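You operate a simulated robot arm through the tools that you are given. There is no shell and no other tool.

Carry out the task below with a simulated robot arm. There is one attempt and no reset: what you move stays moved.

## Task
Take the collar and the core off the cream table's upright shaft.
Fine: air off and vent to 0 first; collar on the cream table, then core on the empty part of the gauge panel; leave the dial and the hoses. Set down upright: core.
Where things are to end (x, y in the base frame): collar within 6 cm of [58, 50].

It is judged by the outcome, as a careful person would: the job done as asked, and still so three seconds after it is handed in. It fails if anything else is knocked over, pushed out of place, dropped, spilled or broken.

## Robot
A 7-joint arm with a fingered hand, fixed in place. Base frame: the origin is at the foot of the arm, x ahead of it, y to its left, z up; the work surface is at about z = 80. Units: cm, degrees, N and s.
Its first joint turns from -166.0 to 166.0 degrees. Payload 3.7 kg.
Tool frame: the origin (TCP) lies between the finger pads and is the grasp point; the fingertips stand 2.5 cm ahead of it; z points along the fingers, y is the line along which they close. The gripper opens to 8.8 cm. The gripper's body begins 2.9 cm behind the TCP. The gripper is a hand of 5 fingers: y runs from the thumb to the fingers, the wrist lies at [-1.3, -10.6, -17.4] in the tool frame, and closing takes about 1.5 s.
Orientation is that of the tool frame in the base frame, as a unit quaternion [x, y, z, w]. With the fingers straight down and the wrist toward the robot, the tool's x, y and z point along [0, 1, 0], [1, 0, 0] and [0, 0, -1] of the base frame.

## Interface
- The arm moves only by the tool send_rows. Its argument "targets" is a list of rows, each an object (a shift or turn left out is 0, a gripper value left out holds the last) with "slide": the shift along the tool's x, y, z in cm, a list of three; "angular": the turn, a rotation vector about the tool's x, y, z in degrees, a list of three; "grip": the opening in per cent of the stroke, from 0 (shut) to 100 (fully open). In form: [{"slide": [x, y, z], "angular": [wx, wy, wz], "grip": grip}, ...]. A call has 1 to 20 rows; each row shifts and turns the commanded pose from where the row before left it, along the tool's axes as they then stand. Each row takes 0.2 s and may step no farther than 5 cm and 8.6 degrees from the row before; otherwise, or with a gripper value out of range, the whole call is refused. Where a pose cannot be reached the arm comes as near as it can. A force on the tool above 90 N (or 10 N above the force at the start of the call, whichever is more), or a blocked arm, ends the call early, and 0.2 s more pass. Each finger travels about 10.8 cm/s and halts on what it meets, pressing with about 29 N; the grip force reading is that of the motor and also rises with nothing between the fingers. The clock runs only during rows and for 0.2 s after the last one: add rows that do not move to give the fingers time. The reply holds the time, the measured pose of the TCP, the force on the tool along the base axes, the opening and the grip force, in the units named above and with some noise, with the torque about the TCP (base axes, N m) and any sound that the robot's microphone picked up.
- Cameras (640 x 400 px; columns grow to the right, rows downward): "scene" is fixed at [22.37, 65.18, 152.06]; the picture's right is [-0.99, 0.14, 0.00], its down [0.14, 0.98, -0.11] and it looks along [-0.02, -0.11, -0.99] (base axes); focal length 331 px, centre (320, 200). "wrist" rides on the gripper at [5.9, -7.9, -10.5] in the tool frame; the picture's right is [-0.73, 0.32, -0.61], its down [-0.62, -0.68, 0.38] and it looks along [-0.29, 0.66, 0.70] (tool axes); focal length 234 px, centre (320, 200). There is no depth. A picture from a camera that has moved, and an enlarged one, comes with that camera's place and axes in the base frame and with its lens.
- snapshot(camera): a new picture of that camera. No time passes.
- set_grasp(shape): the hand has 5 fingers and takes this shape, open, in about a second: jaw (thumb against the fingers, like two jaws); tri (thumb and two fingers); tip (a fingertip pinch); poke (one finger out to press); point (the index stretched); flat (the hand flat); cup (the hand cupped); fist (a fist). The gripper value then closes the fingers along that shape, each until it touches; the sizes above hold for jaw. It gives what a move gives, with no picture.
- zoom(camera, box): a new picture of the part [left, top, right, bottom] of that camera's present view, enlarged. No time passes.
- sign_off(): hands the job in; it is judged then, once.

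Nothing tells you positions but the pictures and the camera data. Unless the task says otherwise, let go and move clear before handing in.

The tools are called after "Emit:" as a command line: name --argument value ..., lists and objects as JSON in quotes. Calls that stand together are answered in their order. send_rows: Moves the arm, as the interface text tells. Its arguments: {"type":"object","properties":{"targets":{"type":"array","items":{"type":"object","properties":{"slide":{"type":"array","items":{"type":"number"}},"angular":{"type":"array","items":{"type":"number"}},"grip":{"type":"number"}}}}},"required":["targets"]} The other tools are called the same way: set_grasp (shape) gives the hand a shape; snapshot (camera) takes a picture; zoom (camera, box) takes an enlarged picture of a part of a camera's view; sign_off () hands the job in.

At the start:

```text
time_s: 0.0
ee_pos: [25.33, 50.33, 115.0]
tcp_rot: [0.705, 0.709, 0.001, 0.004]
wrist_force: [-0.7, 0.1, -1.1]
wrist_torque: [0.01, 0.01, 0.0]
opening: 8.8
grip_force: 0.1
shape: jaw
```

scene: 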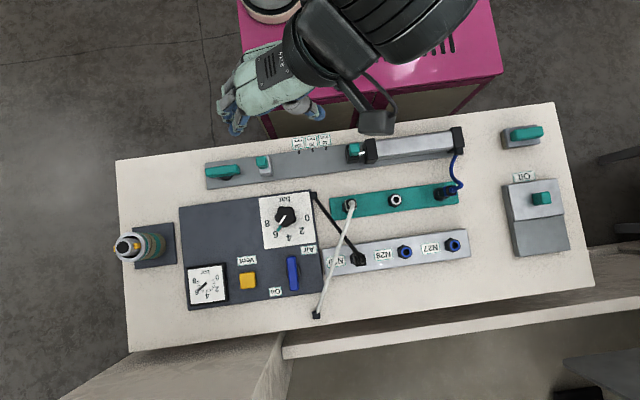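
wrist: 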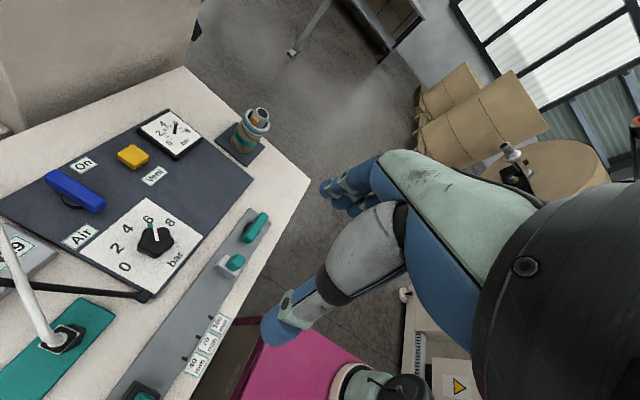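

I see a cream table with a gauge panel (gauge, dial, blue air lever, yellow vent button) and an upright shaft with stacked parts at the table's end. I'll look closer before moving anything.

Emit:
zoom --camera "scene" --box '[170, 180, 330, 320]'

Emit:
zoom --camera "scene" --box '[100, 200, 200, 290]'

Emit:
zoom --camera "wrist" --box '[200, 80, 300, 180]'

Emit:
zoom --camera "wrist" --box '[0, 90, 260, 300]'

```text
2.86 times, centred on (250, 250) of scene
camera zoom: at [22.37, 65.18, 152.06], right [-0.99, 0.14, 0.0], down [0.14, 0.98, -0.11], along [-0.02, -0.11, -0.99], focal length 945 px, centre (520, 57)
```

zoom: 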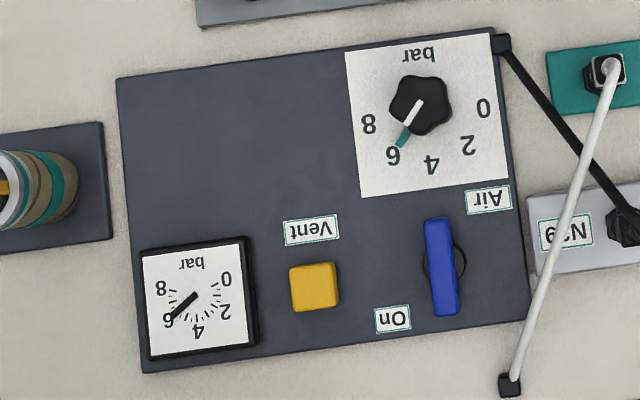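

```text
4.44 times, centred on (150, 245) of scene
camera zoom: at [22.37, 65.18, 152.06], right [-0.99, 0.14, 0.0], down [0.14, 0.98, -0.11], along [-0.02, -0.11, -0.99], focal length 1470 px, centre (1076, 0)
```

zoom: 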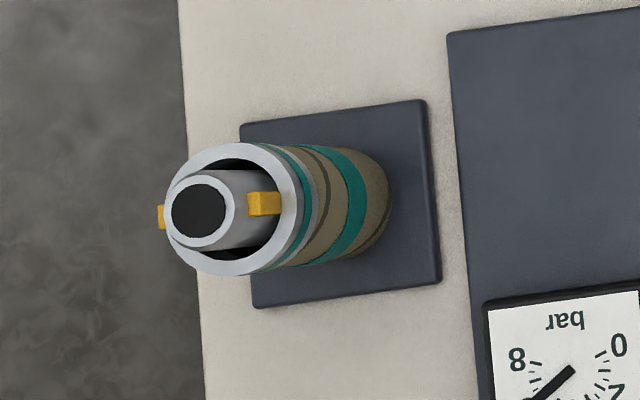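

```text
4.00 times, centred on (250, 130) of wrist
camera zoom: at [17.34, 56.12, 125.42], right [0.32, -0.72, 0.61], down [-0.67, -0.63, -0.39], along [0.66, -0.29, -0.69], focal length 937 px, centre (600, 480)
```

zoom: 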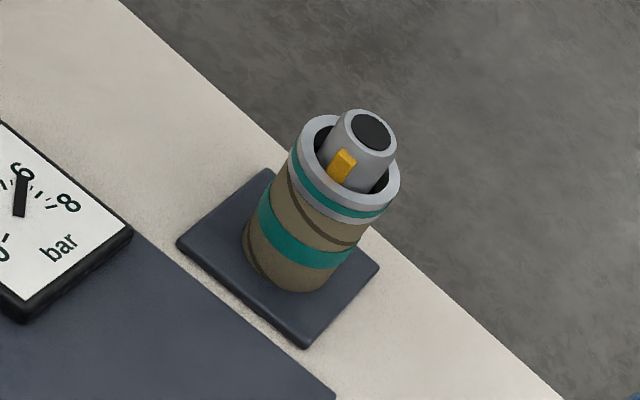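

```text
1.90 times, centred on (130, 195) of wrist
camera zoom: at [17.34, 56.12, 125.42], right [0.32, -0.72, 0.61], down [-0.67, -0.63, -0.39], along [0.66, -0.29, -0.69], focal length 446 px, centre (682, 210)
```

zoom: 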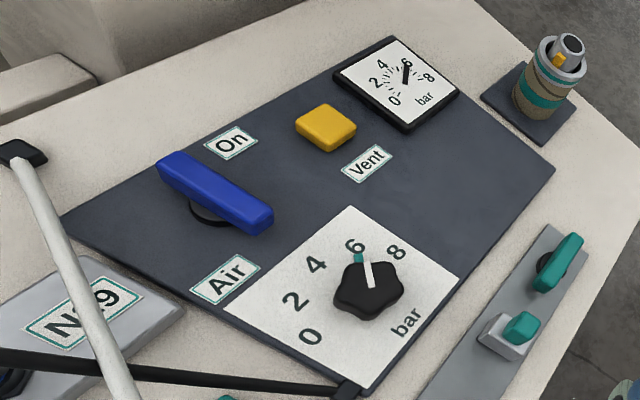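

The shaft looks like an air shaft: yellow lugs grip the brown and teal core, with the grey collar on top, at about (57, 62). The lever is near (28.5, 71.5, 84) and the vent button near (38, 72, 83.5). I'll turn the hand so its wrist is on the robot side, shape it to poke and look closer.

Emit:
send_rows --targets '[{"angular": [0, 0, -8.2]}, {"angular": [0, 0, -8.2]}, {"angular": [0, 0, -8.2]}, {"angular": [0, 0, -8.2]}, {"angular": [0, 0, -8.2]}, {"angular": [0, 0, -8.2]}, {"angular": [0, 0, -8.2]}, {"angular": [0, 0, -8.2]}, {"angular": [0, 0, -8.2]}, {"angular": [0, 0, -8.2]}, {"angular": [0, 0, -8]}, {"slide": [0, 4, 0]}, {"slide": [0, 4, 0]}, {"slide": [0, 4, 0]}, {"slide": [0, 0, 0]}]'

Emit:
set_grasp --shape "poke"

Emit:
snapshot --camera "scene"

Emit:
snapshot --camera "wrist"

```text
time_s: 0.9
ee_pos: [17.39, 53.01, 109.89]
tcp_rot: [0.484, 0.87, 0.009, 0.094]
wrist_force: [0.8, -0.1, 0.5]
wrist_torque: [0.0, 0.01, 0.02]
opening: 8.83
grip_force: 0.1
shape: jaw
stopped in row 4: the arm was blocked; the commanded pose is now the measured one
```

```text
time_s: 1.8
ee_pos: [17.83, 52.89, 109.91]
tcp_rot: [0.486, 0.869, 0.008, 0.094]
wrist_force: [0.2, -0.1, -0.5]
wrist_torque: [-0.01, 0.01, 0.0]
opening: 0.0
grip_force: 0.1
shape: poke
```

```text
taken
```

scene: 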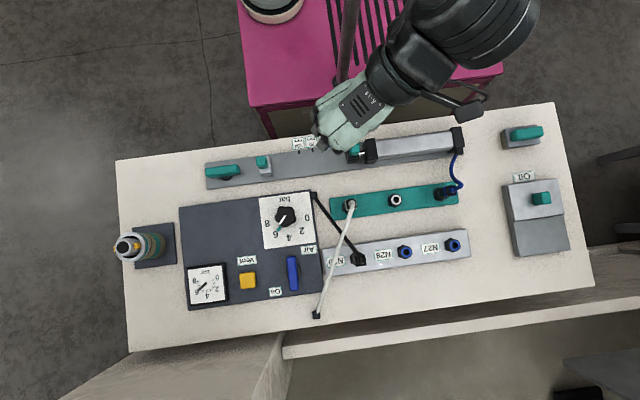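

```text
taken
camera wrist: at [6.33, 54.34, 118.41], right [0.54, -0.4, 0.74], down [-0.19, -0.92, -0.35], along [0.82, 0.05, -0.57], focal length 234 px, centre (320, 200)
```

wrist: 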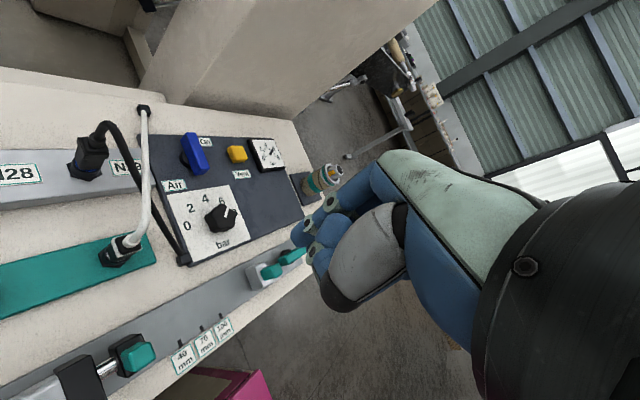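

The turn was blocked after about 30°, likely a joint limit close to the base. I'll move outward, level the tool, and see how freely it goes.

Emit:
send_rows --targets '[{"slide": [0, 2.5, -0.75], "angular": [1.2, 1.8, 0]}, {"slide": [0, 2.5, -0.75], "angular": [1.2, 1.8, 0]}, {"slide": [0, 2.5, -0.75], "angular": [1.2, 1.8, 0]}, {"slide": [0, 2.5, -0.75], "angular": [1.2, 1.8, 0]}, {"slide": [0, 2.5, -0.75], "angular": [1.2, 1.8, 0]}, {}]'

Emit:
snapshot --camera "scene"

```text
time_s: 3.0
ee_pos: [11.43, 59.94, 109.18]
tcp_rot: [0.394, 0.918, -0.013, 0.05]
wrist_force: [0.6, -0.7, -0.4]
wrist_torque: [0.01, 0.05, -0.03]
opening: 0.0
grip_force: 0.0
shape: poke
stopped in row 5: the arm was blocked; the commanded pose is now the measured one
```

```text
taken
```

scene: 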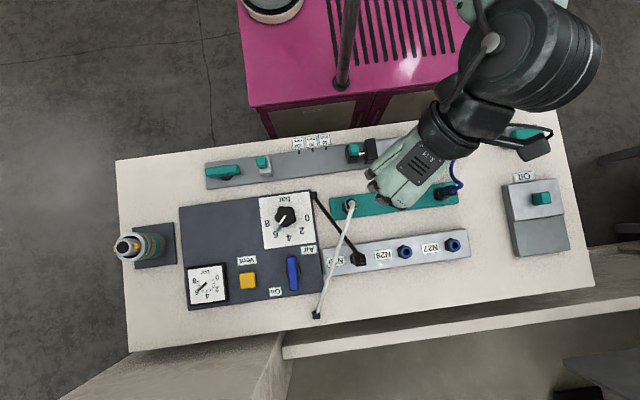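

The arm drifted toward -x instead of +x, and there's a dark pole standing on the pink cabinet near the arm. I'll check whether that is what blocks it.

Emit:
zoom --camera "scene" --box '[240, 0, 560, 200]'

Emit:
snapshot --camera "wrist"

```text
2.00 times, centred on (400, 100) of scene
camera zoom: at [22.37, 65.18, 152.06], right [-0.99, 0.14, 0.0], down [0.14, 0.98, -0.11], along [-0.02, -0.11, -0.99], focal length 662 px, centre (160, 400)
```

zoom: 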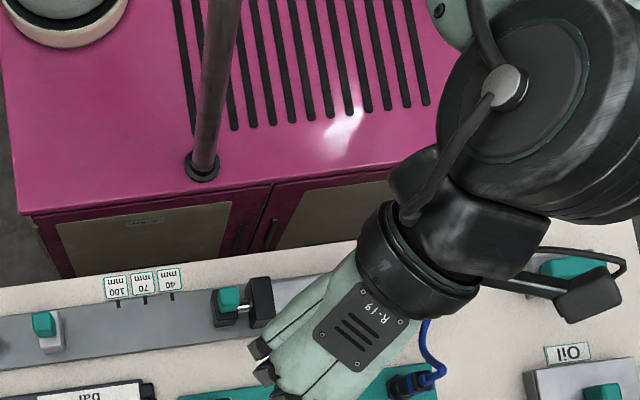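

```text
taken
camera wrist: at [0.81, 59.36, 118.82], right [0.68, -0.26, 0.68], down [-0.03, -0.94, -0.33], along [0.73, 0.2, -0.65], focal length 234 px, centre (320, 200)
```

wrist: 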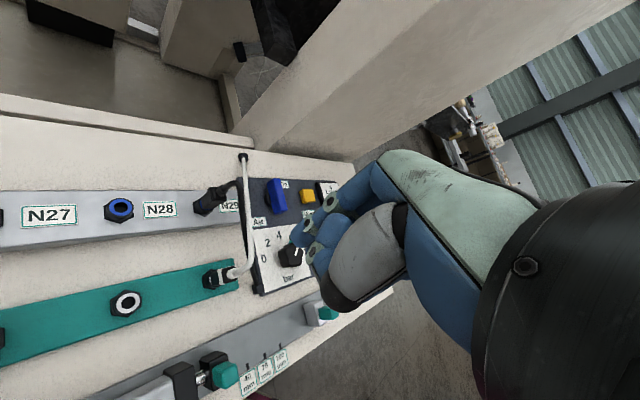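

The pole stands near (12, 31) and evidently stops the forearm when the wrist swings to the -y side. I'll return to the wrist-toward--x orientation, with the forearm passing in front of the pole, and level the tool.

Emit:
send_rows --targets '[{"angular": [0.9, 5.8, 0]}, {"angular": [0, 0, 7.2]}, {"angular": [0, 0, 7.2]}, {"angular": [0, 0, 7.2]}, {"angular": [0, 0, 7.2]}, {"angular": [0, 0, 7.2]}, {"angular": [0, 0, 7.2]}, {}, {}]'

Emit:
snapshot --camera "scene"

Emit:
snapshot --camera "wrist"

```text
time_s: 4.9
ee_pos: [3.99, 56.32, 112.78]
tcp_rot: [0.658, 0.752, 0.004, -0.029]
wrist_force: [0.1, 1.1, -0.2]
wrist_torque: [-0.06, 0.01, -0.01]
opening: 0.0
grip_force: 0.1
shape: poke
stopped in row 9: the arm was blocked; the commanded pose is now the measured one
```

```text
taken
```

scene: 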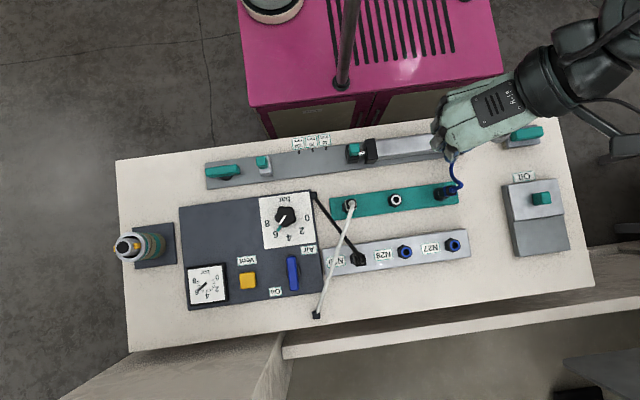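

```text
taken
camera wrist: at [-4.1, 60.59, 123.71], right [0.44, -0.7, 0.56], down [-0.61, -0.69, -0.39], along [0.66, -0.17, -0.73], focal length 234 px, centre (320, 200)
```

wrist: 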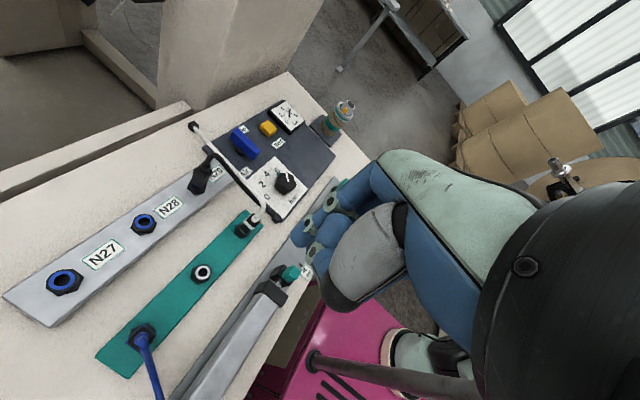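

The tool keeps drifting toward -x even though I commanded it to stay put. The pole is closer to the base than I thought, near (10, 23). I'll run small test moves to learn what actually limits the arm.

Emit:
send_rows --targets '[{}, {}, {}]'

Emit:
send_rows --targets '[{"slide": [0, 0, -1.5]}, {"slide": [0, 0, -1.5]}, {}, {}]'

Emit:
send_rows --targets '[{"slide": [1.5, 0, 0]}, {"slide": [1.5, 0, 0]}, {}, {}]'

```text
time_s: 5.7
ee_pos: [4.2, 56.38, 112.59]
tcp_rot: [0.66, 0.751, 0.001, -0.027]
wrist_force: [0.2, -0.1, -0.2]
wrist_torque: [0.01, 0.01, -0.05]
opening: 0.02
grip_force: 0.0
shape: poke
```

```text
time_s: 6.9
ee_pos: [0.1, 54.19, 116.62]
tcp_rot: [0.631, 0.775, 0.003, -0.037]
wrist_force: [-0.1, 0.3, -1.0]
wrist_torque: [-0.03, 0.04, 0.0]
opening: 0.0
grip_force: 0.0
shape: poke
stopped in row 4: the arm was blocked; the commanded pose is now the measured one
```

```text
time_s: 8.1
ee_pos: [-5.14, 52.93, 118.91]
tcp_rot: [0.601, 0.798, 0.007, -0.049]
wrist_force: [0.2, -1.3, -0.3]
wrist_torque: [0.0, -0.02, -0.02]
opening: 0.0
grip_force: 0.0
shape: poke
stopped in row 4: the arm was blocked; the commanded pose is now the measured one
```

Emit:
snapshot --camera "scene"

Emit:
snapshot --camera "wrist"

```text
taken
```

scene: 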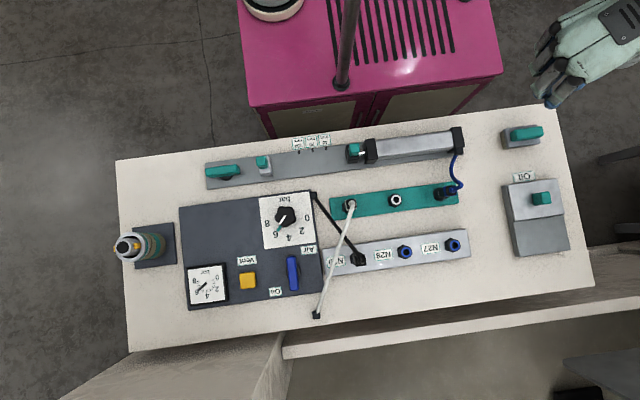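

```text
taken
camera wrist: at [-13.68, 55.53, 130.19], right [0.55, -0.65, 0.53], down [-0.51, -0.76, -0.4], along [0.66, -0.04, -0.75], focal length 234 px, centre (320, 200)
```

wrist: 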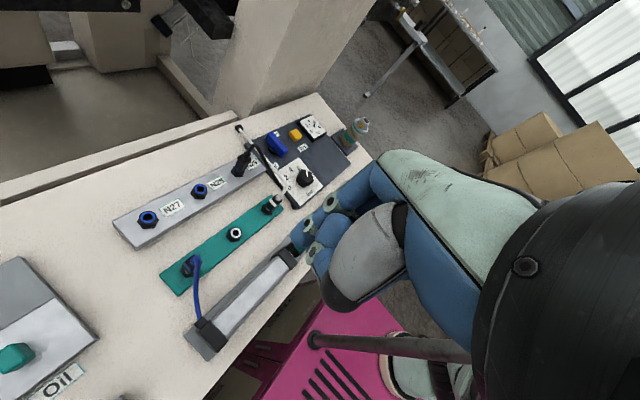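

Each move drifts in the same counter-clockwise sense, which fits the upper arm rubbing the pole near azimuth 67°. I'll swing well clear to the -x side, so the arm is free, and look back at the pole from there.

Emit:
send_rows --targets '[{"slide": [1, -4, -0.3], "angular": [0, 0, -5]}, {"slide": [1, -4, -0.3], "angular": [0, 0, -5]}, {"slide": [1, -4, -0.3], "angular": [0, 0, -5]}, {"slide": [1, -4, -0.3], "angular": [0, 0, -5]}, {"slide": [1, -4, -0.3], "angular": [0, 0, -5]}, {"slide": [1, -4, -0.3], "angular": [0, 0, -5]}, {"slide": [1, -4, 0], "angular": [0, 0, -5]}, {"slide": [1, -4, 0], "angular": [0, 0, -5]}, {}, {}]'

Emit:
snapshot --camera "scene"

Emit:
snapshot --camera "wrist"

```text
time_s: 10.3
ee_pos: [-28.04, 43.22, 118.3]
tcp_rot: [0.3, 0.953, 0.018, -0.041]
wrist_force: [0.5, -0.2, -0.4]
wrist_torque: [-0.01, 0.0, 0.01]
opening: 0.01
grip_force: 0.0
shape: poke
out of reach, approached as far as the arm can: row 1, 2, 3, 4, 5, 6, 7
```

```text
taken
```

scene: 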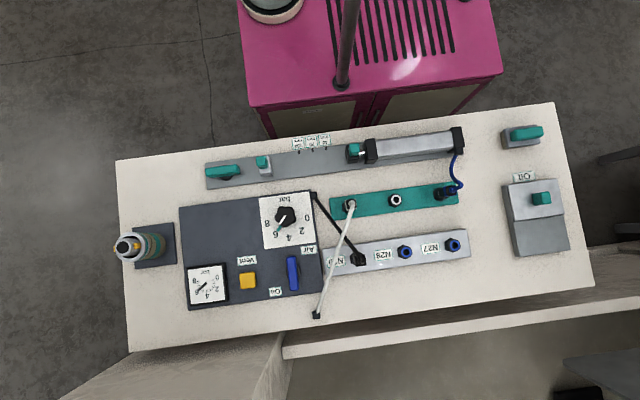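

```text
taken
camera wrist: at [-36.7, 39.51, 129.15], right [0.82, -0.18, 0.54], down [0.09, -0.89, -0.44], along [0.57, 0.41, -0.71], focal length 234 px, centre (320, 200)
```

wrist: 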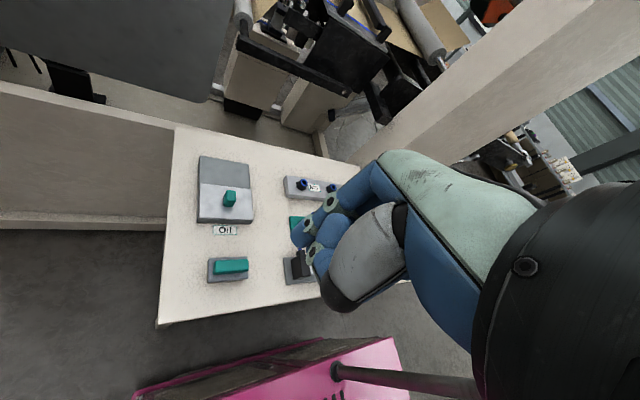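

Clear of the pole the arm tracks properly. I'll put the hand in its natural posture, wrist straight back toward the base, and raise it, then sweep back toward the table high up to see where the pole interferes.

Emit:
send_rows --targets '[{"angular": [0.6, -5.1, 0]}, {"slide": [0, 0, -2], "angular": [0, 0, -8.4]}, {"slide": [0, 0, -2], "angular": [0, 0, -8.4]}, {"slide": [0, 0, -2], "angular": [0, 0, -8.4]}, {"slide": [0, 0, -2], "angular": [0, 0, -8.4]}, {"slide": [0, 0, -2], "angular": [0, 0, -8.4]}, {"slide": [0, 0, -2], "angular": [0, 0, -8.4]}, {"slide": [0, 0, -2], "angular": [0, 0, -8.4]}, {"slide": [0, 0, -2], "angular": [0, 0, -8.4]}, {}, {}]'

Emit:
snapshot --camera "wrist"

```text
time_s: 12.7
ee_pos: [-24.44, 40.19, 130.78]
tcp_rot: [-0.277, 0.961, -0.001, -0.001]
wrist_force: [-1.1, 0.6, 0.4]
wrist_torque: [0.0, 0.02, -0.01]
opening: 0.0
grip_force: 0.0
shape: poke
out of reach, approached as far as the arm can: row 1, 4, 6, 7, 8, 9
```

```text
taken
camera wrist: at [-25.2, 30.32, 141.17], right [0.44, 0.66, 0.61], down [0.89, -0.24, -0.38], along [-0.11, 0.71, -0.7], focal length 234 px, centre (320, 200)
```

wrist: 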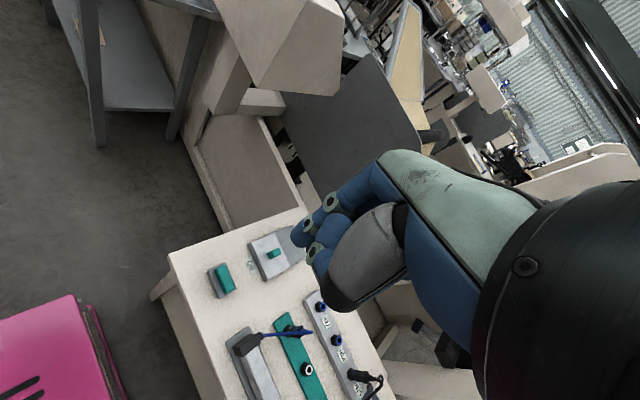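

The arm behaves well here: level, natural posture, at (-24, 40, 131). I'll try reaching around the -x side of the pole first, coming in low and further out over the table.

Emit:
send_rows --targets '[{"slide": [-3.38, 2.01, 2.0], "angular": [0, 0, 7.75]}, {"slide": [-3.08, 2.45, 2.0], "angular": [0, 0, 7.75]}, {"slide": [-2.72, 2.84, 2.0], "angular": [0, 0, 7.75]}, {"slide": [-2.31, 3.19, 2.0], "angular": [0, 0, 7.75]}, {"slide": [-1.86, 3.47, 2.0], "angular": [0, 0, 7.75]}, {"slide": [-1.38, 3.69, 2.0], "angular": [0, 0, 7.75]}, {"slide": [-0.87, 3.84, 2.0], "angular": [0, 0, 7.75]}, {"slide": [-0.34, 3.92, 2.0], "angular": [0, 0, 7.75]}, {}, {}]'

Emit:
snapshot --camera "scene"

```text
time_s: 15.1
ee_pos: [-18.4, 59.57, 113.49]
tcp_rot: [0.189, 0.982, 0.003, 0.001]
wrist_force: [0.0, 0.4, 0.2]
wrist_torque: [0.0, -0.04, 0.02]
opening: 0.03
grip_force: 0.0
shape: poke
out of reach, approached as far as the arm can: row 1, 3, 5, 6, 7, 8
stopped in row 10: the arm was blocked; the commanded pose is now the measured one
```

```text
taken
```

scene: 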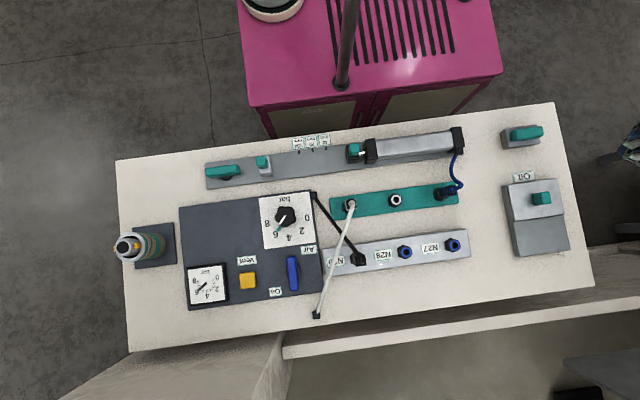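

The arm blocks around here too, so something around the base is limiting it that I cannot see. I'll retract a little and turn the hand so its camera looks back at the base and pole.

Emit:
send_rows --targets '[{"slide": [-0.39, -4.16, 0.3]}, {"slide": [-0.39, -4.16, 0.3]}, {"slide": [-0.39, -4.16, 0.3]}, {"slide": [-0.39, -4.16, 0.3]}, {"angular": [0, 0, -8.4]}, {"angular": [0, 0, -8.4]}, {"angular": [0, 0, -8.4]}, {"angular": [0, 0, -8.4]}, {"angular": [0, 0, -8.4]}, {"angular": [0, 0, -8.4]}, {"angular": [0, 0, -8.4]}, {"angular": [0, 0, -8.4]}, {"angular": [0, 0, -8.4]}, {"angular": [0, 0, -8.4]}, {"angular": [0, 0, -8.4]}, {"angular": [0, 0, -8.4]}, {}]'

Emit:
snapshot --camera "wrist"

```text
time_s: 18.9
ee_pos: [-33.0, 45.13, 116.63]
tcp_rot: [-0.661, 0.751, -0.003, 0.002]
wrist_force: [-0.2, 0.9, -0.1]
wrist_torque: [0.02, -0.01, 0.0]
opening: 0.0
grip_force: 0.0
shape: poke
out of reach, approached as far as the arm can: row 1, 2, 3, 4, 5, 6, 7, 8, 9, 10, 14, 15, 16
stopped in row 17: the arm was blocked; the commanded pose is now the measured one
```

```text
taken
camera wrist: at [-25.95, 38.37, 127.16], right [-0.23, 0.76, 0.6], down [0.76, 0.53, -0.38], along [-0.61, 0.37, -0.7], focal length 234 px, centre (320, 200)
```

wrist: 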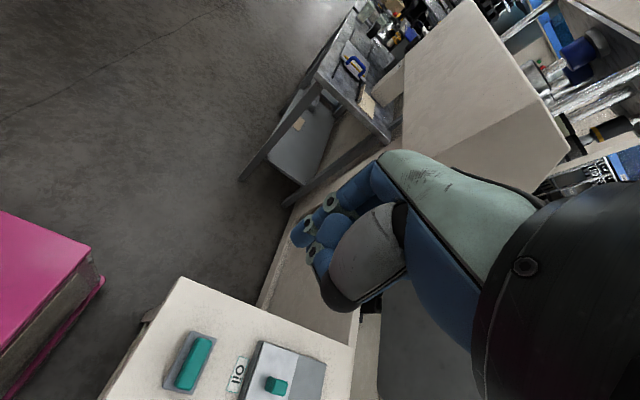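

Emit:
send_rows --targets '[{"angular": [0, 0, -8.4]}, {"angular": [0, 0, -8.4]}, {"angular": [0, 0, -8.4]}, {"angular": [0, 0, -8.4]}, {"angular": [0, 0, -8.4]}, {"angular": [0, 0, -8.4]}, {"angular": [0, 0, -8.4]}, {"angular": [0, 0, -8.4]}, {"angular": [0, 0, -8.4]}, {}]'

Emit:
snapshot --camera "wrist"

```text
time_s: 21.3
ee_pos: [-28.3, 38.95, 112.3]
tcp_rot: [0.956, -0.294, -0.006, -0.008]
wrist_force: [-0.5, 0.1, 0.4]
wrist_torque: [0.01, 0.01, -0.01]
opening: 0.0
grip_force: 0.1
shape: poke
out of reach, approached as far as the arm can: row 1, 2, 3, 4, 5, 6, 7, 8, 9
stopped in row 10: the arm was blocked; the commanded pose is now the measured one
```

```text
taken
camera wrist: at [-18.91, 41.94, 122.77], right [-0.78, 0.13, 0.62], down [-0.14, 0.92, -0.36], along [-0.61, -0.37, -0.7], focal length 234 px, centre (320, 200)
```

wrist: 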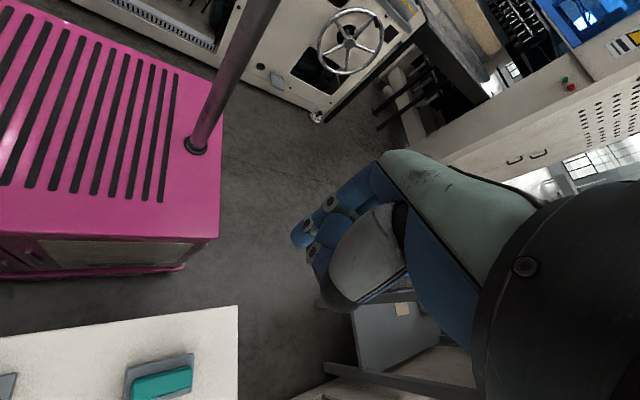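

I now see a second pole, at about (-29, 0) on the same cabinet, so the arm seems to be standing or hanging within a frame of posts. I'll keep turning to look at the base itself.

Emit:
send_rows --targets '[{"angular": [0, 0, -8.4]}, {"angular": [0, 0, -8.4]}, {"angular": [0, 0, -8.4]}, {"angular": [0, 0, -8.4]}, {"angular": [0, 0, -8.4]}, {}]'

Emit:
send_rows --targets '[{"angular": [-8, 0, 0]}, {"angular": [-8, 0, 0]}, {"angular": [-8, 0, 0]}, {}]'

Emit:
snapshot --camera "wrist"

```text
time_s: 22.5
ee_pos: [-31.87, 28.47, 109.83]
tcp_rot: [0.999, -0.041, -0.01, -0.002]
wrist_force: [-0.1, -0.7, -1.1]
wrist_torque: [0.02, -0.01, -0.05]
opening: 0.02
grip_force: 0.0
shape: poke
out of reach, approached as far as the arm can: row 1, 2, 3, 4, 5
stopped in row 6: the arm was blocked; the commanded pose is now the measured one
```

```text
time_s: 23.5
ee_pos: [-31.84, 28.37, 109.77]
tcp_rot: [0.999, -0.04, -0.009, -0.001]
wrist_force: [0.8, 0.3, -0.1]
wrist_torque: [0.0, -0.01, 0.02]
opening: 0.0
grip_force: 0.1
shape: poke
out of reach, approached as far as the arm can: row 1, 2, 3
```

```text
taken
camera wrist: at [-25.07, 35.67, 120.08], right [-0.74, -0.26, 0.62], down [-0.57, 0.73, -0.37], along [-0.36, -0.63, -0.69], focal length 234 px, centre (320, 200)
```

wrist: 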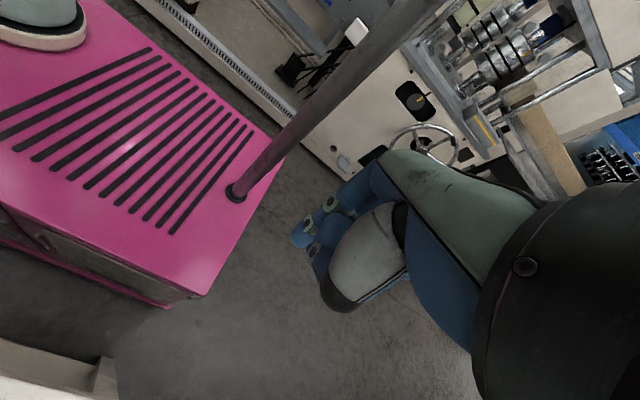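

Emit:
zoom --camera "wrist" --box '[0, 0, 300, 190]'

Emit:
zoom --camera "scene" --box '[200, 0, 520, 130]'

Emit:
snapshot --camera "scene"

```text
2.11 times, centred on (150, 95) of wrist
camera zoom: at [-25.07, 35.67, 120.08], right [-0.74, -0.26, 0.62], down [-0.57, 0.73, -0.37], along [-0.36, -0.63, -0.69], focal length 493 px, centre (678, 421)
```

zoom: 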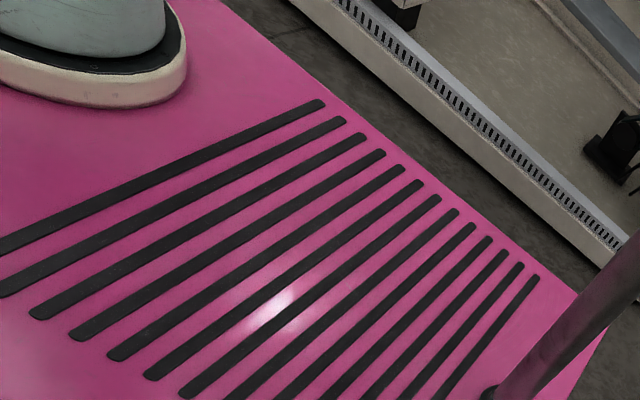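

```text
2.00 times, centred on (360, 65) of scene
camera zoom: at [22.37, 65.18, 152.06], right [-0.99, 0.14, 0.0], down [0.14, 0.98, -0.11], along [-0.02, -0.11, -0.99], focal length 662 px, centre (240, 470)
```

zoom: 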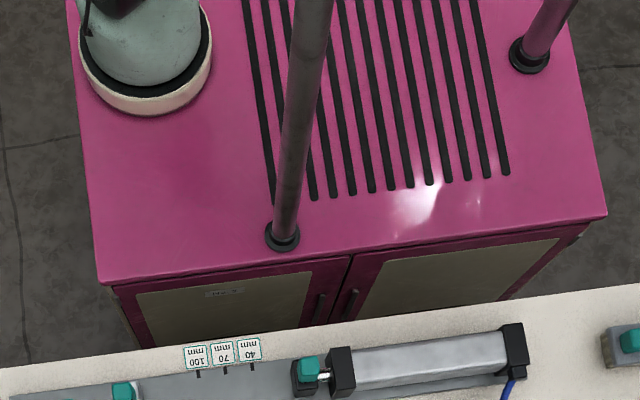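

```text
taken
```

scene: 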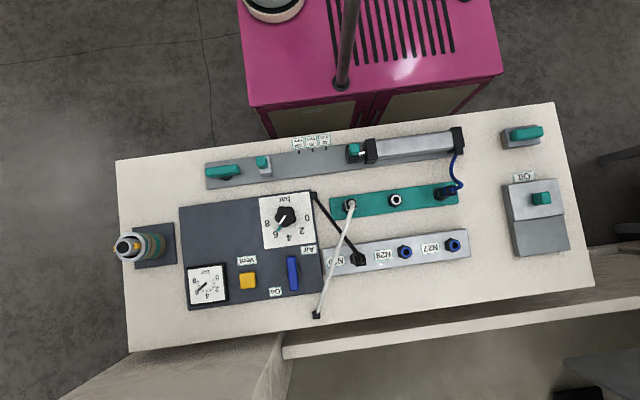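

The zoom seems to show beyond the normal frame. I'll use that to see more of the robot and posts.

Emit:
zoom --camera "scene" --box '[0, 0, 640, 4]'

Emit:
zoom --camera "wrist" --box '[0, 0, 4, 400]'

Emit:
zoom --camera "wrist" --box '[0, 0, 640, 4]'

```text
1.00 times, centred on (320, 2) of scene (not enlarged: the box is as wide or as high as the picture)
camera zoom: at [22.37, 65.18, 152.06], right [-0.99, 0.14, 0.0], down [0.14, 0.98, -0.11], along [-0.02, -0.11, -0.99], focal length 331 px, centre (320, 398)
```

zoom: 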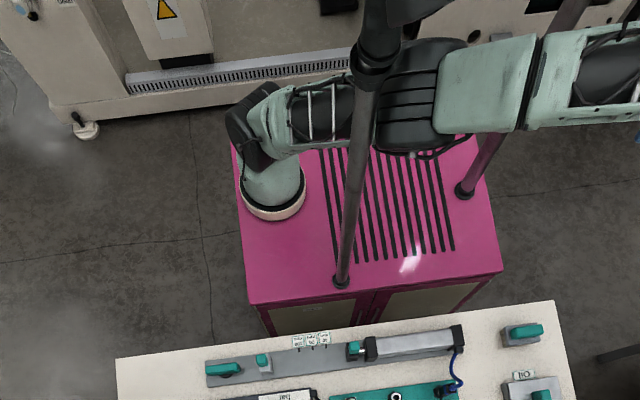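

```text
1.00 times, centred on (2, 200) of wrist (not enlarged: the box is as wide or as high as the picture)
camera zoom: at [-25.07, 35.67, 120.08], right [-0.74, -0.26, 0.62], down [-0.57, 0.73, -0.37], along [-0.36, -0.63, -0.69], focal length 234 px, centre (638, 200)
```

zoom: 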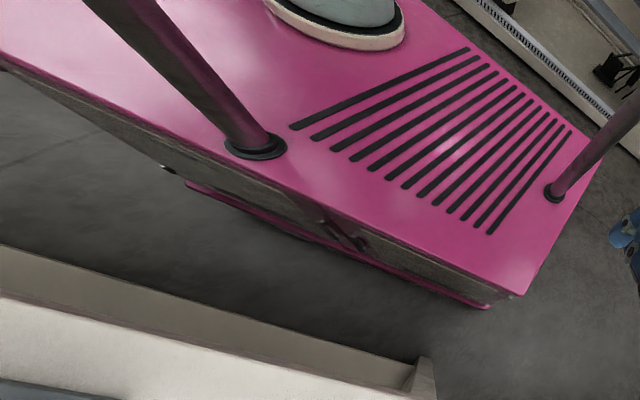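

```text
1.00 times, centred on (320, 2) of wrist (not enlarged: the box is as wide or as high as the picture)
camera zoom: at [-25.07, 35.67, 120.08], right [-0.74, -0.26, 0.62], down [-0.57, 0.73, -0.37], along [-0.36, -0.63, -0.69], focal length 234 px, centre (320, 398)
```

zoom: 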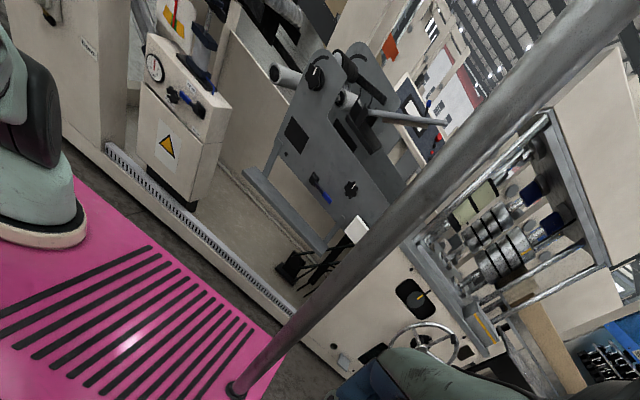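

Now it is clear: the arm's real column stands at about (26, -8) on the cabinet. The arm is hooked around the wrong (-x) side of the front post at (10, 23.5). I'll unwind the wrist, pull the hand in toward the column, and pass between column and post to the post's +x side, where the work is straight ahead.

Emit:
send_rows --targets '[{"slide": [1.96, 1.0, 0], "angular": [0, 0, 8.4]}, {"slide": [2.09, 0.7, 0], "angular": [0, 0, 8.4]}, {"slide": [2.16, 0.39, 0], "angular": [0, 0, 8.4]}, {"slide": [2.2, 0.07, 0], "angular": [0, 0, 8.4]}, {"slide": [2.18, -0.25, 0], "angular": [0, 0, 8.4]}, {"slide": [2.13, -0.57, 0], "angular": [0, 0, 8.4]}, {"slide": [2.02, -0.87, 0], "angular": [0, 0, 8.4]}, {}]'

Emit:
zoom --camera "scene" --box '[0, 0, 640, 4]'

```text
time_s: 24.1
ee_pos: [-36.38, 16.18, 105.72]
tcp_rot: [0.998, -0.046, 0.011, 0.038]
wrist_force: [0.7, 1.0, -0.5]
wrist_torque: [-0.01, 0.01, 0.01]
opening: 0.01
grip_force: 0.0
shape: poke
stopped in row 2: the arm was blocked; the commanded pose is now the measured one
```

```text
1.00 times, centred on (320, 2) of scene (not enlarged: the box is as wide or as high as the picture)
camera zoom: at [22.37, 65.18, 152.06], right [-0.99, 0.14, 0.0], down [0.14, 0.98, -0.11], along [-0.02, -0.11, -0.99], focal length 331 px, centre (320, 398)
```

zoom: 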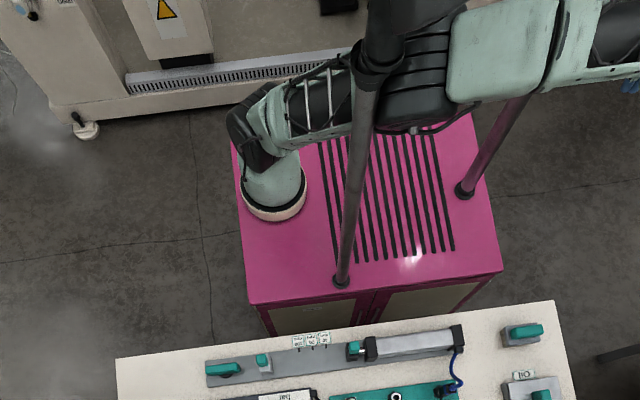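

The elbow is pressing the post from behind whenever it bends. The way out is to keep the arm nearly straight: unwind the wrist while moving outward, raise the arm to near vertical, then swing past the post above the column.

Emit:
send_rows --targets '[{"slide": [-0.82, -1.19, 0], "angular": [0, 0, 8.2]}, {"slide": [-0.98, -1.06, 0], "angular": [0, 0, 8.2]}, {"slide": [-1.12, -0.91, 0], "angular": [0, 0, 8.2]}, {"slide": [-1.24, -0.74, 0], "angular": [0, 0, 8.2]}, {"slide": [-1.33, -0.56, 0], "angular": [0, 0, 8.2]}, {"slide": [-1.4, -0.36, 0], "angular": [0, 0, 8.2]}, {"slide": [-1.44, -0.16, 0], "angular": [0, 0, 8.2]}, {"slide": [-1.45, 0.05, 0], "angular": [0, 0, 8.2]}, {"slide": [-1.42, 0.25, 0], "angular": [0, 0, 8.2]}, {"slide": [-1.37, 0.45, 0], "angular": [0, 0, 8.2]}, {"slide": [-1.3, 0.64, 0], "angular": [0, 0, 8.2]}, {"slide": [-1.19, 0.82, 0], "angular": [0, 0, 8.2]}, {"slide": [-1.06, 0.98, 0], "angular": [0, 0, 8.2]}, {"slide": [-0.91, 1.12, 0], "angular": [0, 0, 8.2]}, {}]'

Emit:
zoom --camera "scene" --box '[0, 0, 640, 4]'

```text
time_s: 26.1
ee_pos: [-45.77, 25.93, 95.59]
tcp_rot: [0.788, -0.605, 0.1, 0.044]
wrist_force: [-0.4, -0.5, 0.6]
wrist_torque: [-0.02, -0.02, 0.0]
opening: 0.0
grip_force: 0.2
shape: poke
stopped in row 10: the arm was blocked; the commanded pose is now the measured one
```

```text
1.00 times, centred on (320, 2) of scene (not enlarged: the box is as wide or as high as the picture)
camera zoom: at [22.37, 65.18, 152.06], right [-0.99, 0.14, 0.0], down [0.14, 0.98, -0.11], along [-0.02, -0.11, -0.99], focal length 331 px, centre (320, 398)
```

zoom: 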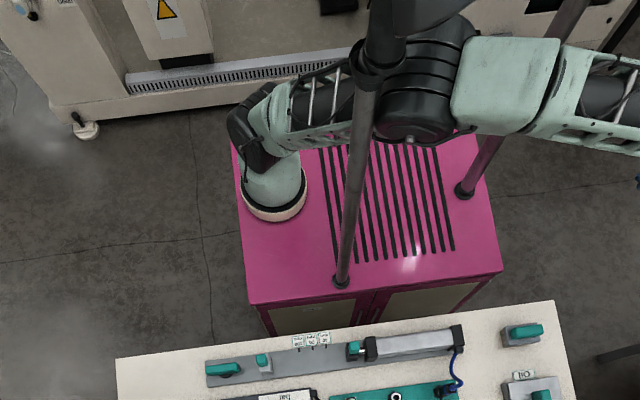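

Emit:
send_rows --targets '[{"slide": [0.9, 0.35, -2], "angular": [-0.6, -2.4, 7.5]}, {"slide": [0.9, 0.35, -2], "angular": [-0.6, -2.4, 7.5]}, {"slide": [0.9, 0.35, -2], "angular": [-0.6, -2.4, 7.5]}, {"slide": [0.9, 0.35, -2], "angular": [-0.6, -2.4, 7.5]}, {"slide": [0.9, 0.35, -2], "angular": [-0.6, -2.4, 7.5]}, {}, {}]'

Emit:
zoom --camera "scene" --box '[0, 0, 640, 4]'

```text
time_s: 27.7
ee_pos: [-46.67, 23.52, 106.73]
tcp_rot: [-0.55, 0.835, -0.002, 0.028]
wrist_force: [-1.0, 0.1, 0.4]
wrist_torque: [0.02, 0.01, 0.03]
opening: 0.02
grip_force: 0.0
shape: poke
```

```text
1.00 times, centred on (320, 2) of scene (not enlarged: the box is as wide or as high as the picture)
camera zoom: at [22.37, 65.18, 152.06], right [-0.99, 0.14, 0.0], down [0.14, 0.98, -0.11], along [-0.02, -0.11, -0.99], focal length 331 px, centre (320, 398)
```

zoom: 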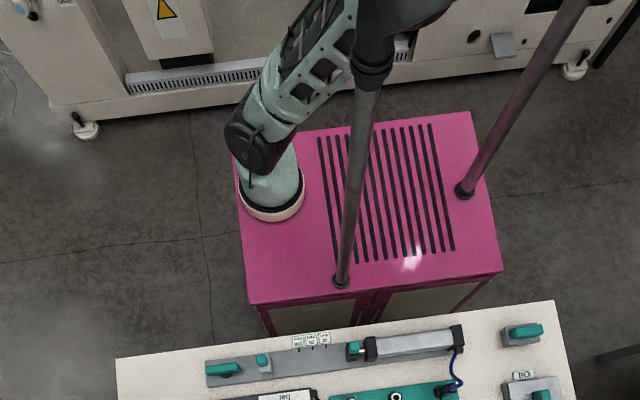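

The arm flipped into an elbow-up posture and tracks cleanly again. Now I'll retract straight toward the column along this azimuth.

Emit:
send_rows --targets '[{"slide": [0, -3.9, -1]}, {"slide": [0, -3.9, -1]}, {"slide": [0, -3.9, -1]}, {"slide": [0, -3.9, -1]}, {"slide": [0, -3.9, -1]}, {"slide": [0, -3.9, -1]}, {"slide": [0, -3.9, -1]}, {}, {}]'

Emit:
zoom --camera "scene" --box '[0, 0, 640, 4]'

```text
time_s: 29.7
ee_pos: [-22.06, 12.39, 114.84]
tcp_rot: [-0.55, 0.834, -0.003, 0.029]
wrist_force: [0.0, -0.2, -0.3]
wrist_torque: [-0.01, 0.0, 0.0]
opening: 0.0
grip_force: 0.1
shape: poke
```

```text
1.00 times, centred on (320, 2) of scene (not enlarged: the box is as wide or as high as the picture)
camera zoom: at [22.37, 65.18, 152.06], right [-0.99, 0.14, 0.0], down [0.14, 0.98, -0.11], along [-0.02, -0.11, -0.99], focal length 331 px, centre (320, 398)
```

zoom: 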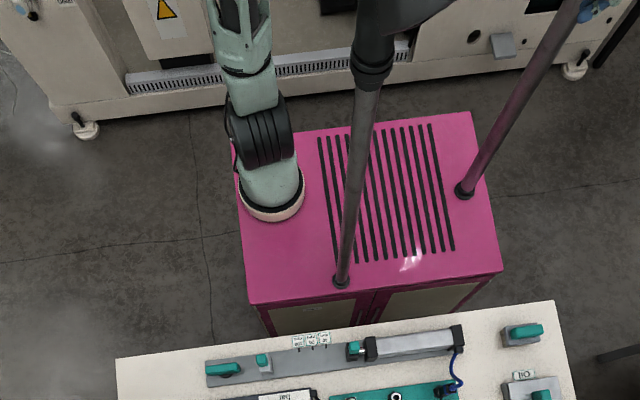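

Emit:
send_rows --targets '[{"slide": [0, -3.7, -0.6]}, {"slide": [0, -3.7, -0.6]}, {"slide": [0, -3.7, -0.6]}, {"slide": [0, -3.7, -0.6]}, {"slide": [0, -3.7, -0.6]}, {"slide": [0, -3.7, -0.6]}, {"slide": [0, -3.7, -0.6]}, {"slide": [0, -3.7, -0.6]}, {}, {}]'

Emit:
zoom --camera "scene" --box '[0, 0, 640, 4]'

Emit:
snapshot --camera "wrist"

```text
time_s: 31.9
ee_pos: [5.02, 0.53, 120.66]
tcp_rot: [-0.55, 0.834, -0.003, 0.028]
wrist_force: [0.4, -0.4, -0.2]
wrist_torque: [0.0, 0.0, 0.01]
opening: 0.0
grip_force: 0.0
shape: poke
```

```text
1.00 times, centred on (320, 2) of scene (not enlarged: the box is as wide or as high as the picture)
camera zoom: at [22.37, 65.18, 152.06], right [-0.99, 0.14, 0.0], down [0.14, 0.98, -0.11], along [-0.02, -0.11, -0.99], focal length 331 px, centre (320, 398)
```

zoom: 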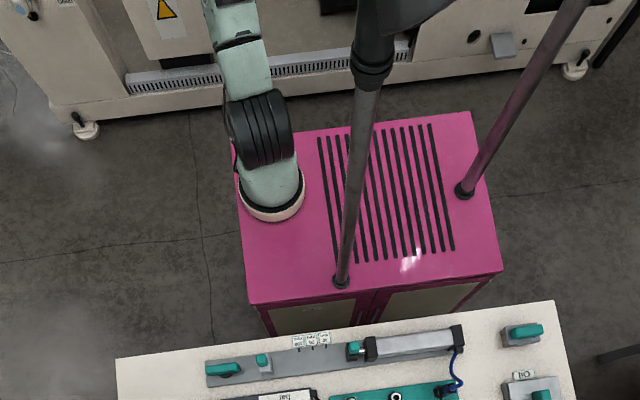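

```text
taken
camera wrist: at [9.61, -8.24, 131.11], right [-0.04, 0.78, 0.63], down [0.89, 0.31, -0.33], along [-0.45, 0.54, -0.71], focal length 234 px, centre (320, 200)
```

wrist: 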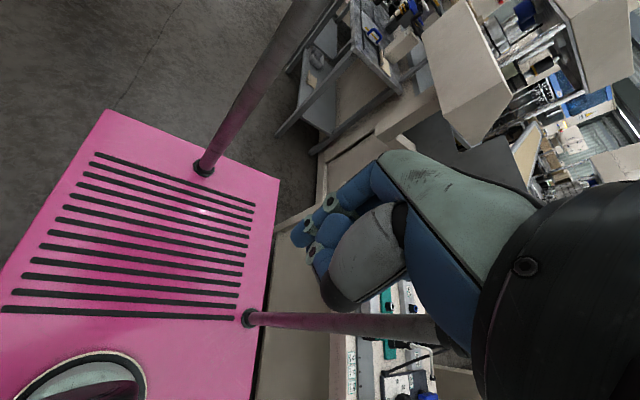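

Retracted to about 22 cm from the column. Now I'll level the tool and swing the arm around the column, inside the post, to the work side.

Emit:
send_rows --targets '[{"angular": [-2.1, 2.5, 0]}, {"slide": [-3.2, -0.23, 0], "angular": [0, 0, 8.3]}, {"slide": [-3.2, -0.23, 0], "angular": [0, 0, 8.3]}, {"slide": [-3.2, -0.23, 0], "angular": [0, 0, 8.3]}, {"slide": [-3.2, -0.23, 0], "angular": [0, 0, 8.3]}, {"slide": [-3.2, -0.23, 0], "angular": [0, 0, 8.3]}, {"slide": [-3.2, -0.23, 0], "angular": [0, 0, 8.3]}, {"slide": [-3.2, -0.23, 0], "angular": [0, 0, 8.3]}, {"slide": [-3.2, -0.23, 0], "angular": [0, 0, 8.3]}, {"slide": [-3.2, -0.23, 0], "angular": [0, 0, 8.3]}, {"slide": [-3.2, -0.23, 0], "angular": [0, 0, 8.3]}, {}]'

Emit:
zoom --camera "scene" --box '[0, 0, 640, 4]'

```text
time_s: 34.5
ee_pos: [31.38, 13.05, 120.6]
tcp_rot: [0.142, 0.99, 0.0, 0.0]
wrist_force: [0.9, 0.3, 0.0]
wrist_torque: [-0.01, 0.03, 0.02]
opening: 0.0
grip_force: 0.0
shape: poke
```

```text
1.00 times, centred on (320, 2) of scene (not enlarged: the box is as wide or as high as the picture)
camera zoom: at [22.37, 65.18, 152.06], right [-0.99, 0.14, 0.0], down [0.14, 0.98, -0.11], along [-0.02, -0.11, -0.99], focal length 331 px, centre (320, 398)
```

zoom: 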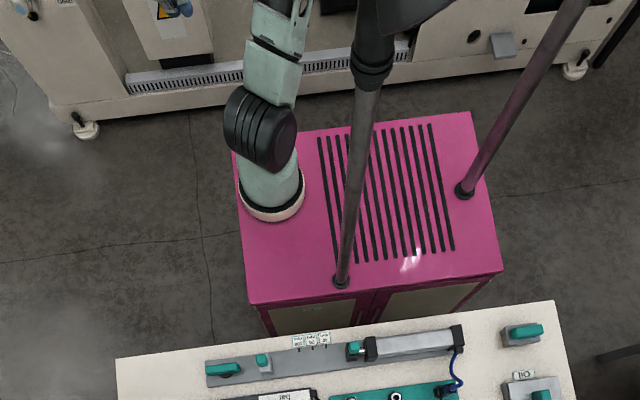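

I'm on the right side of the post. Extending toward the table now.

Emit:
send_rows --targets '[{"slide": [1.15, 3.94, 0.7], "angular": [0, 0, -7.2]}, {"slide": [0.65, 4.05, 0.7], "angular": [0, 0, -7.2]}, {"slide": [0.1, 4.1, 0.7]}, {"slide": [0.1, 4.1, 0.7]}, {"slide": [0.1, 4.1, 0.7]}, {"slide": [0.1, 4.1, 0.7]}, {"slide": [0.1, 4.1, 0.7]}, {"slide": [0.1, 4.1, 0.7]}, {"slide": [0.1, 4.1, 0.7]}, {"slide": [0.1, 4.1, 0.7]}, {}, {}]'

Emit:
snapshot --camera "scene"

Emit:
snapshot --camera "wrist"

```text
time_s: 37.1
ee_pos: [31.87, 54.0, 113.61]
tcp_rot: [0.016, 1.0, 0.0, 0.001]
wrist_force: [-1.2, 0.7, -0.3]
wrist_torque: [0.02, 0.02, 0.04]
opening: 0.01
grip_force: 0.0
shape: poke
```

```text
taken
```

scene: 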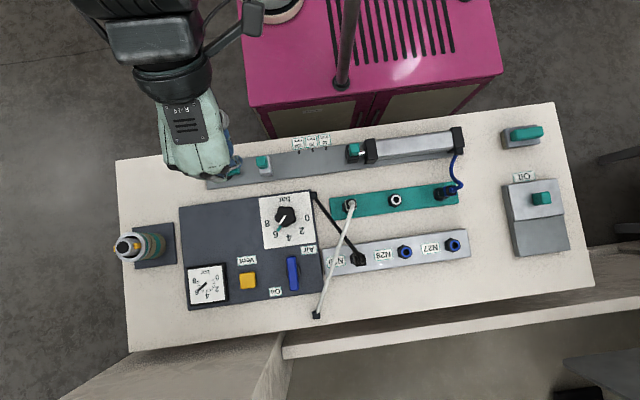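

```text
taken
camera wrist: at [25.71, 46.31, 124.08], right [0.74, 0.3, 0.61], down [0.6, -0.7, -0.38], along [0.31, 0.65, -0.7], focal length 234 px, centre (320, 200)
```

wrist: 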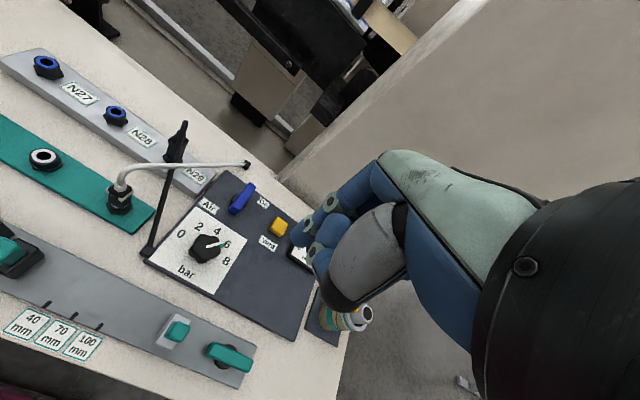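

The hand is now over the table with a clean posture. I'll check where the poke finger's tip is relative to the TCP.

Emit:
zoom --camera "scene" --box '[140, 80, 300, 200]'

Emit:
zoom --camera "wrist" --box '[220, 130, 420, 330]'

```text
3.33 times, centred on (220, 140) of scene
camera zoom: at [22.37, 65.18, 152.06], right [-0.99, 0.14, 0.0], down [0.14, 0.98, -0.11], along [-0.02, -0.11, -0.99], focal length 1103 px, centre (653, 400)
```

zoom: 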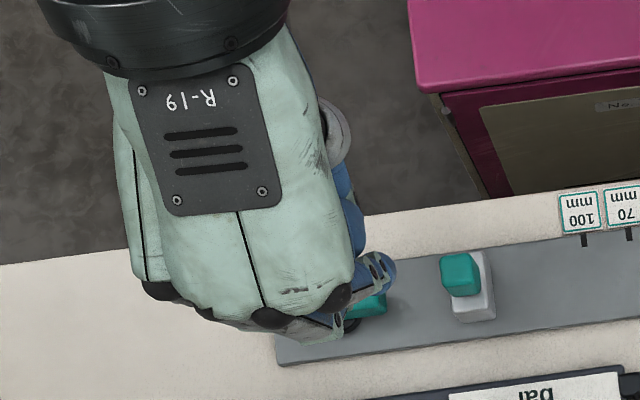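

```text
2.00 times, centred on (320, 230) of wrist
camera zoom: at [25.71, 46.31, 124.08], right [0.74, 0.3, 0.61], down [0.6, -0.7, -0.38], along [0.31, 0.65, -0.7], focal length 468 px, centre (320, 140)
```

zoom: 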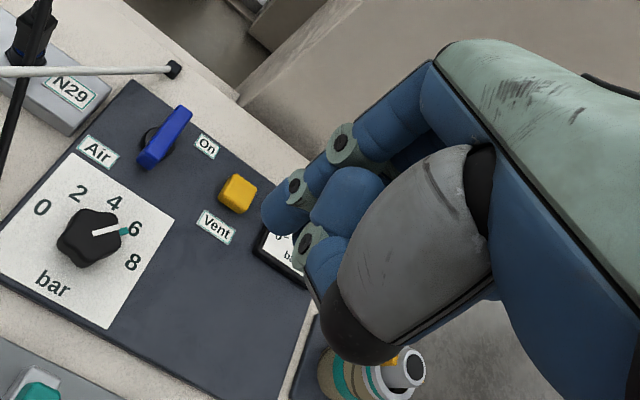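

The index tip sits close to the TCP line, about 2.5–3 cm ahead. I'll move above the near end of the blue lever, on its +x side, and look.

Emit:
send_rows --targets '[{"slide": [0.1, 2.5, 3.1]}, {"slide": [0.1, 2.5, 3.1]}, {"slide": [0.1, 2.5, 3.1]}, {"slide": [0.1, 2.5, 3.1]}, {"slide": [0.1, 2.5, 3.1]}, {"slide": [0.1, 2.5, 3.1]}, {}, {}]'

Emit:
zoom --camera "scene" --box '[220, 200, 380, 330]'

Emit:
snapshot --camera "wrist"

```text
time_s: 38.9
ee_pos: [31.6, 69.25, 94.69]
tcp_rot: [0.015, 1.0, 0.0, 0.0]
wrist_force: [0.0, 0.3, -0.4]
wrist_torque: [0.0, 0.02, 0.0]
opening: 0.01
grip_force: 0.0
shape: poke
```

```text
3.08 times, centred on (300, 265) of scene
camera zoom: at [22.37, 65.18, 152.06], right [-0.99, 0.14, 0.0], down [0.14, 0.98, -0.11], along [-0.02, -0.11, -0.99], focal length 1018 px, centre (382, 0)
```

zoom: 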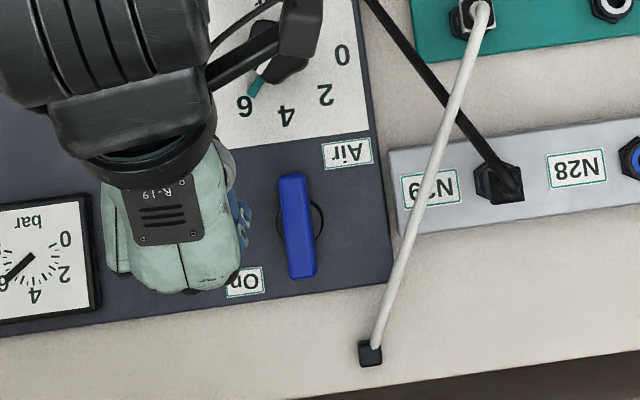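

```text
taken
camera wrist: at [25.63, 61.49, 105.2], right [0.74, 0.3, 0.61], down [0.6, -0.7, -0.38], along [0.31, 0.65, -0.7], focal length 234 px, centre (320, 200)
```

wrist: 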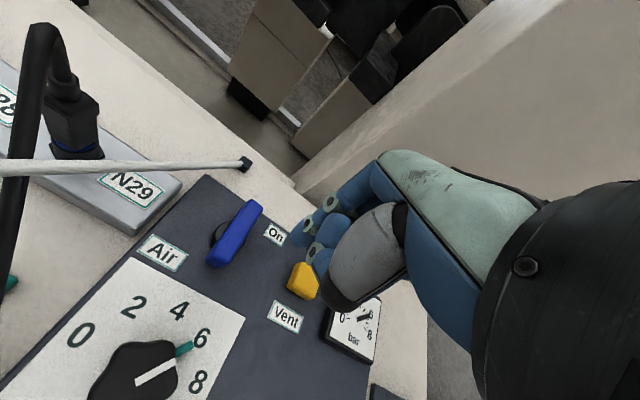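

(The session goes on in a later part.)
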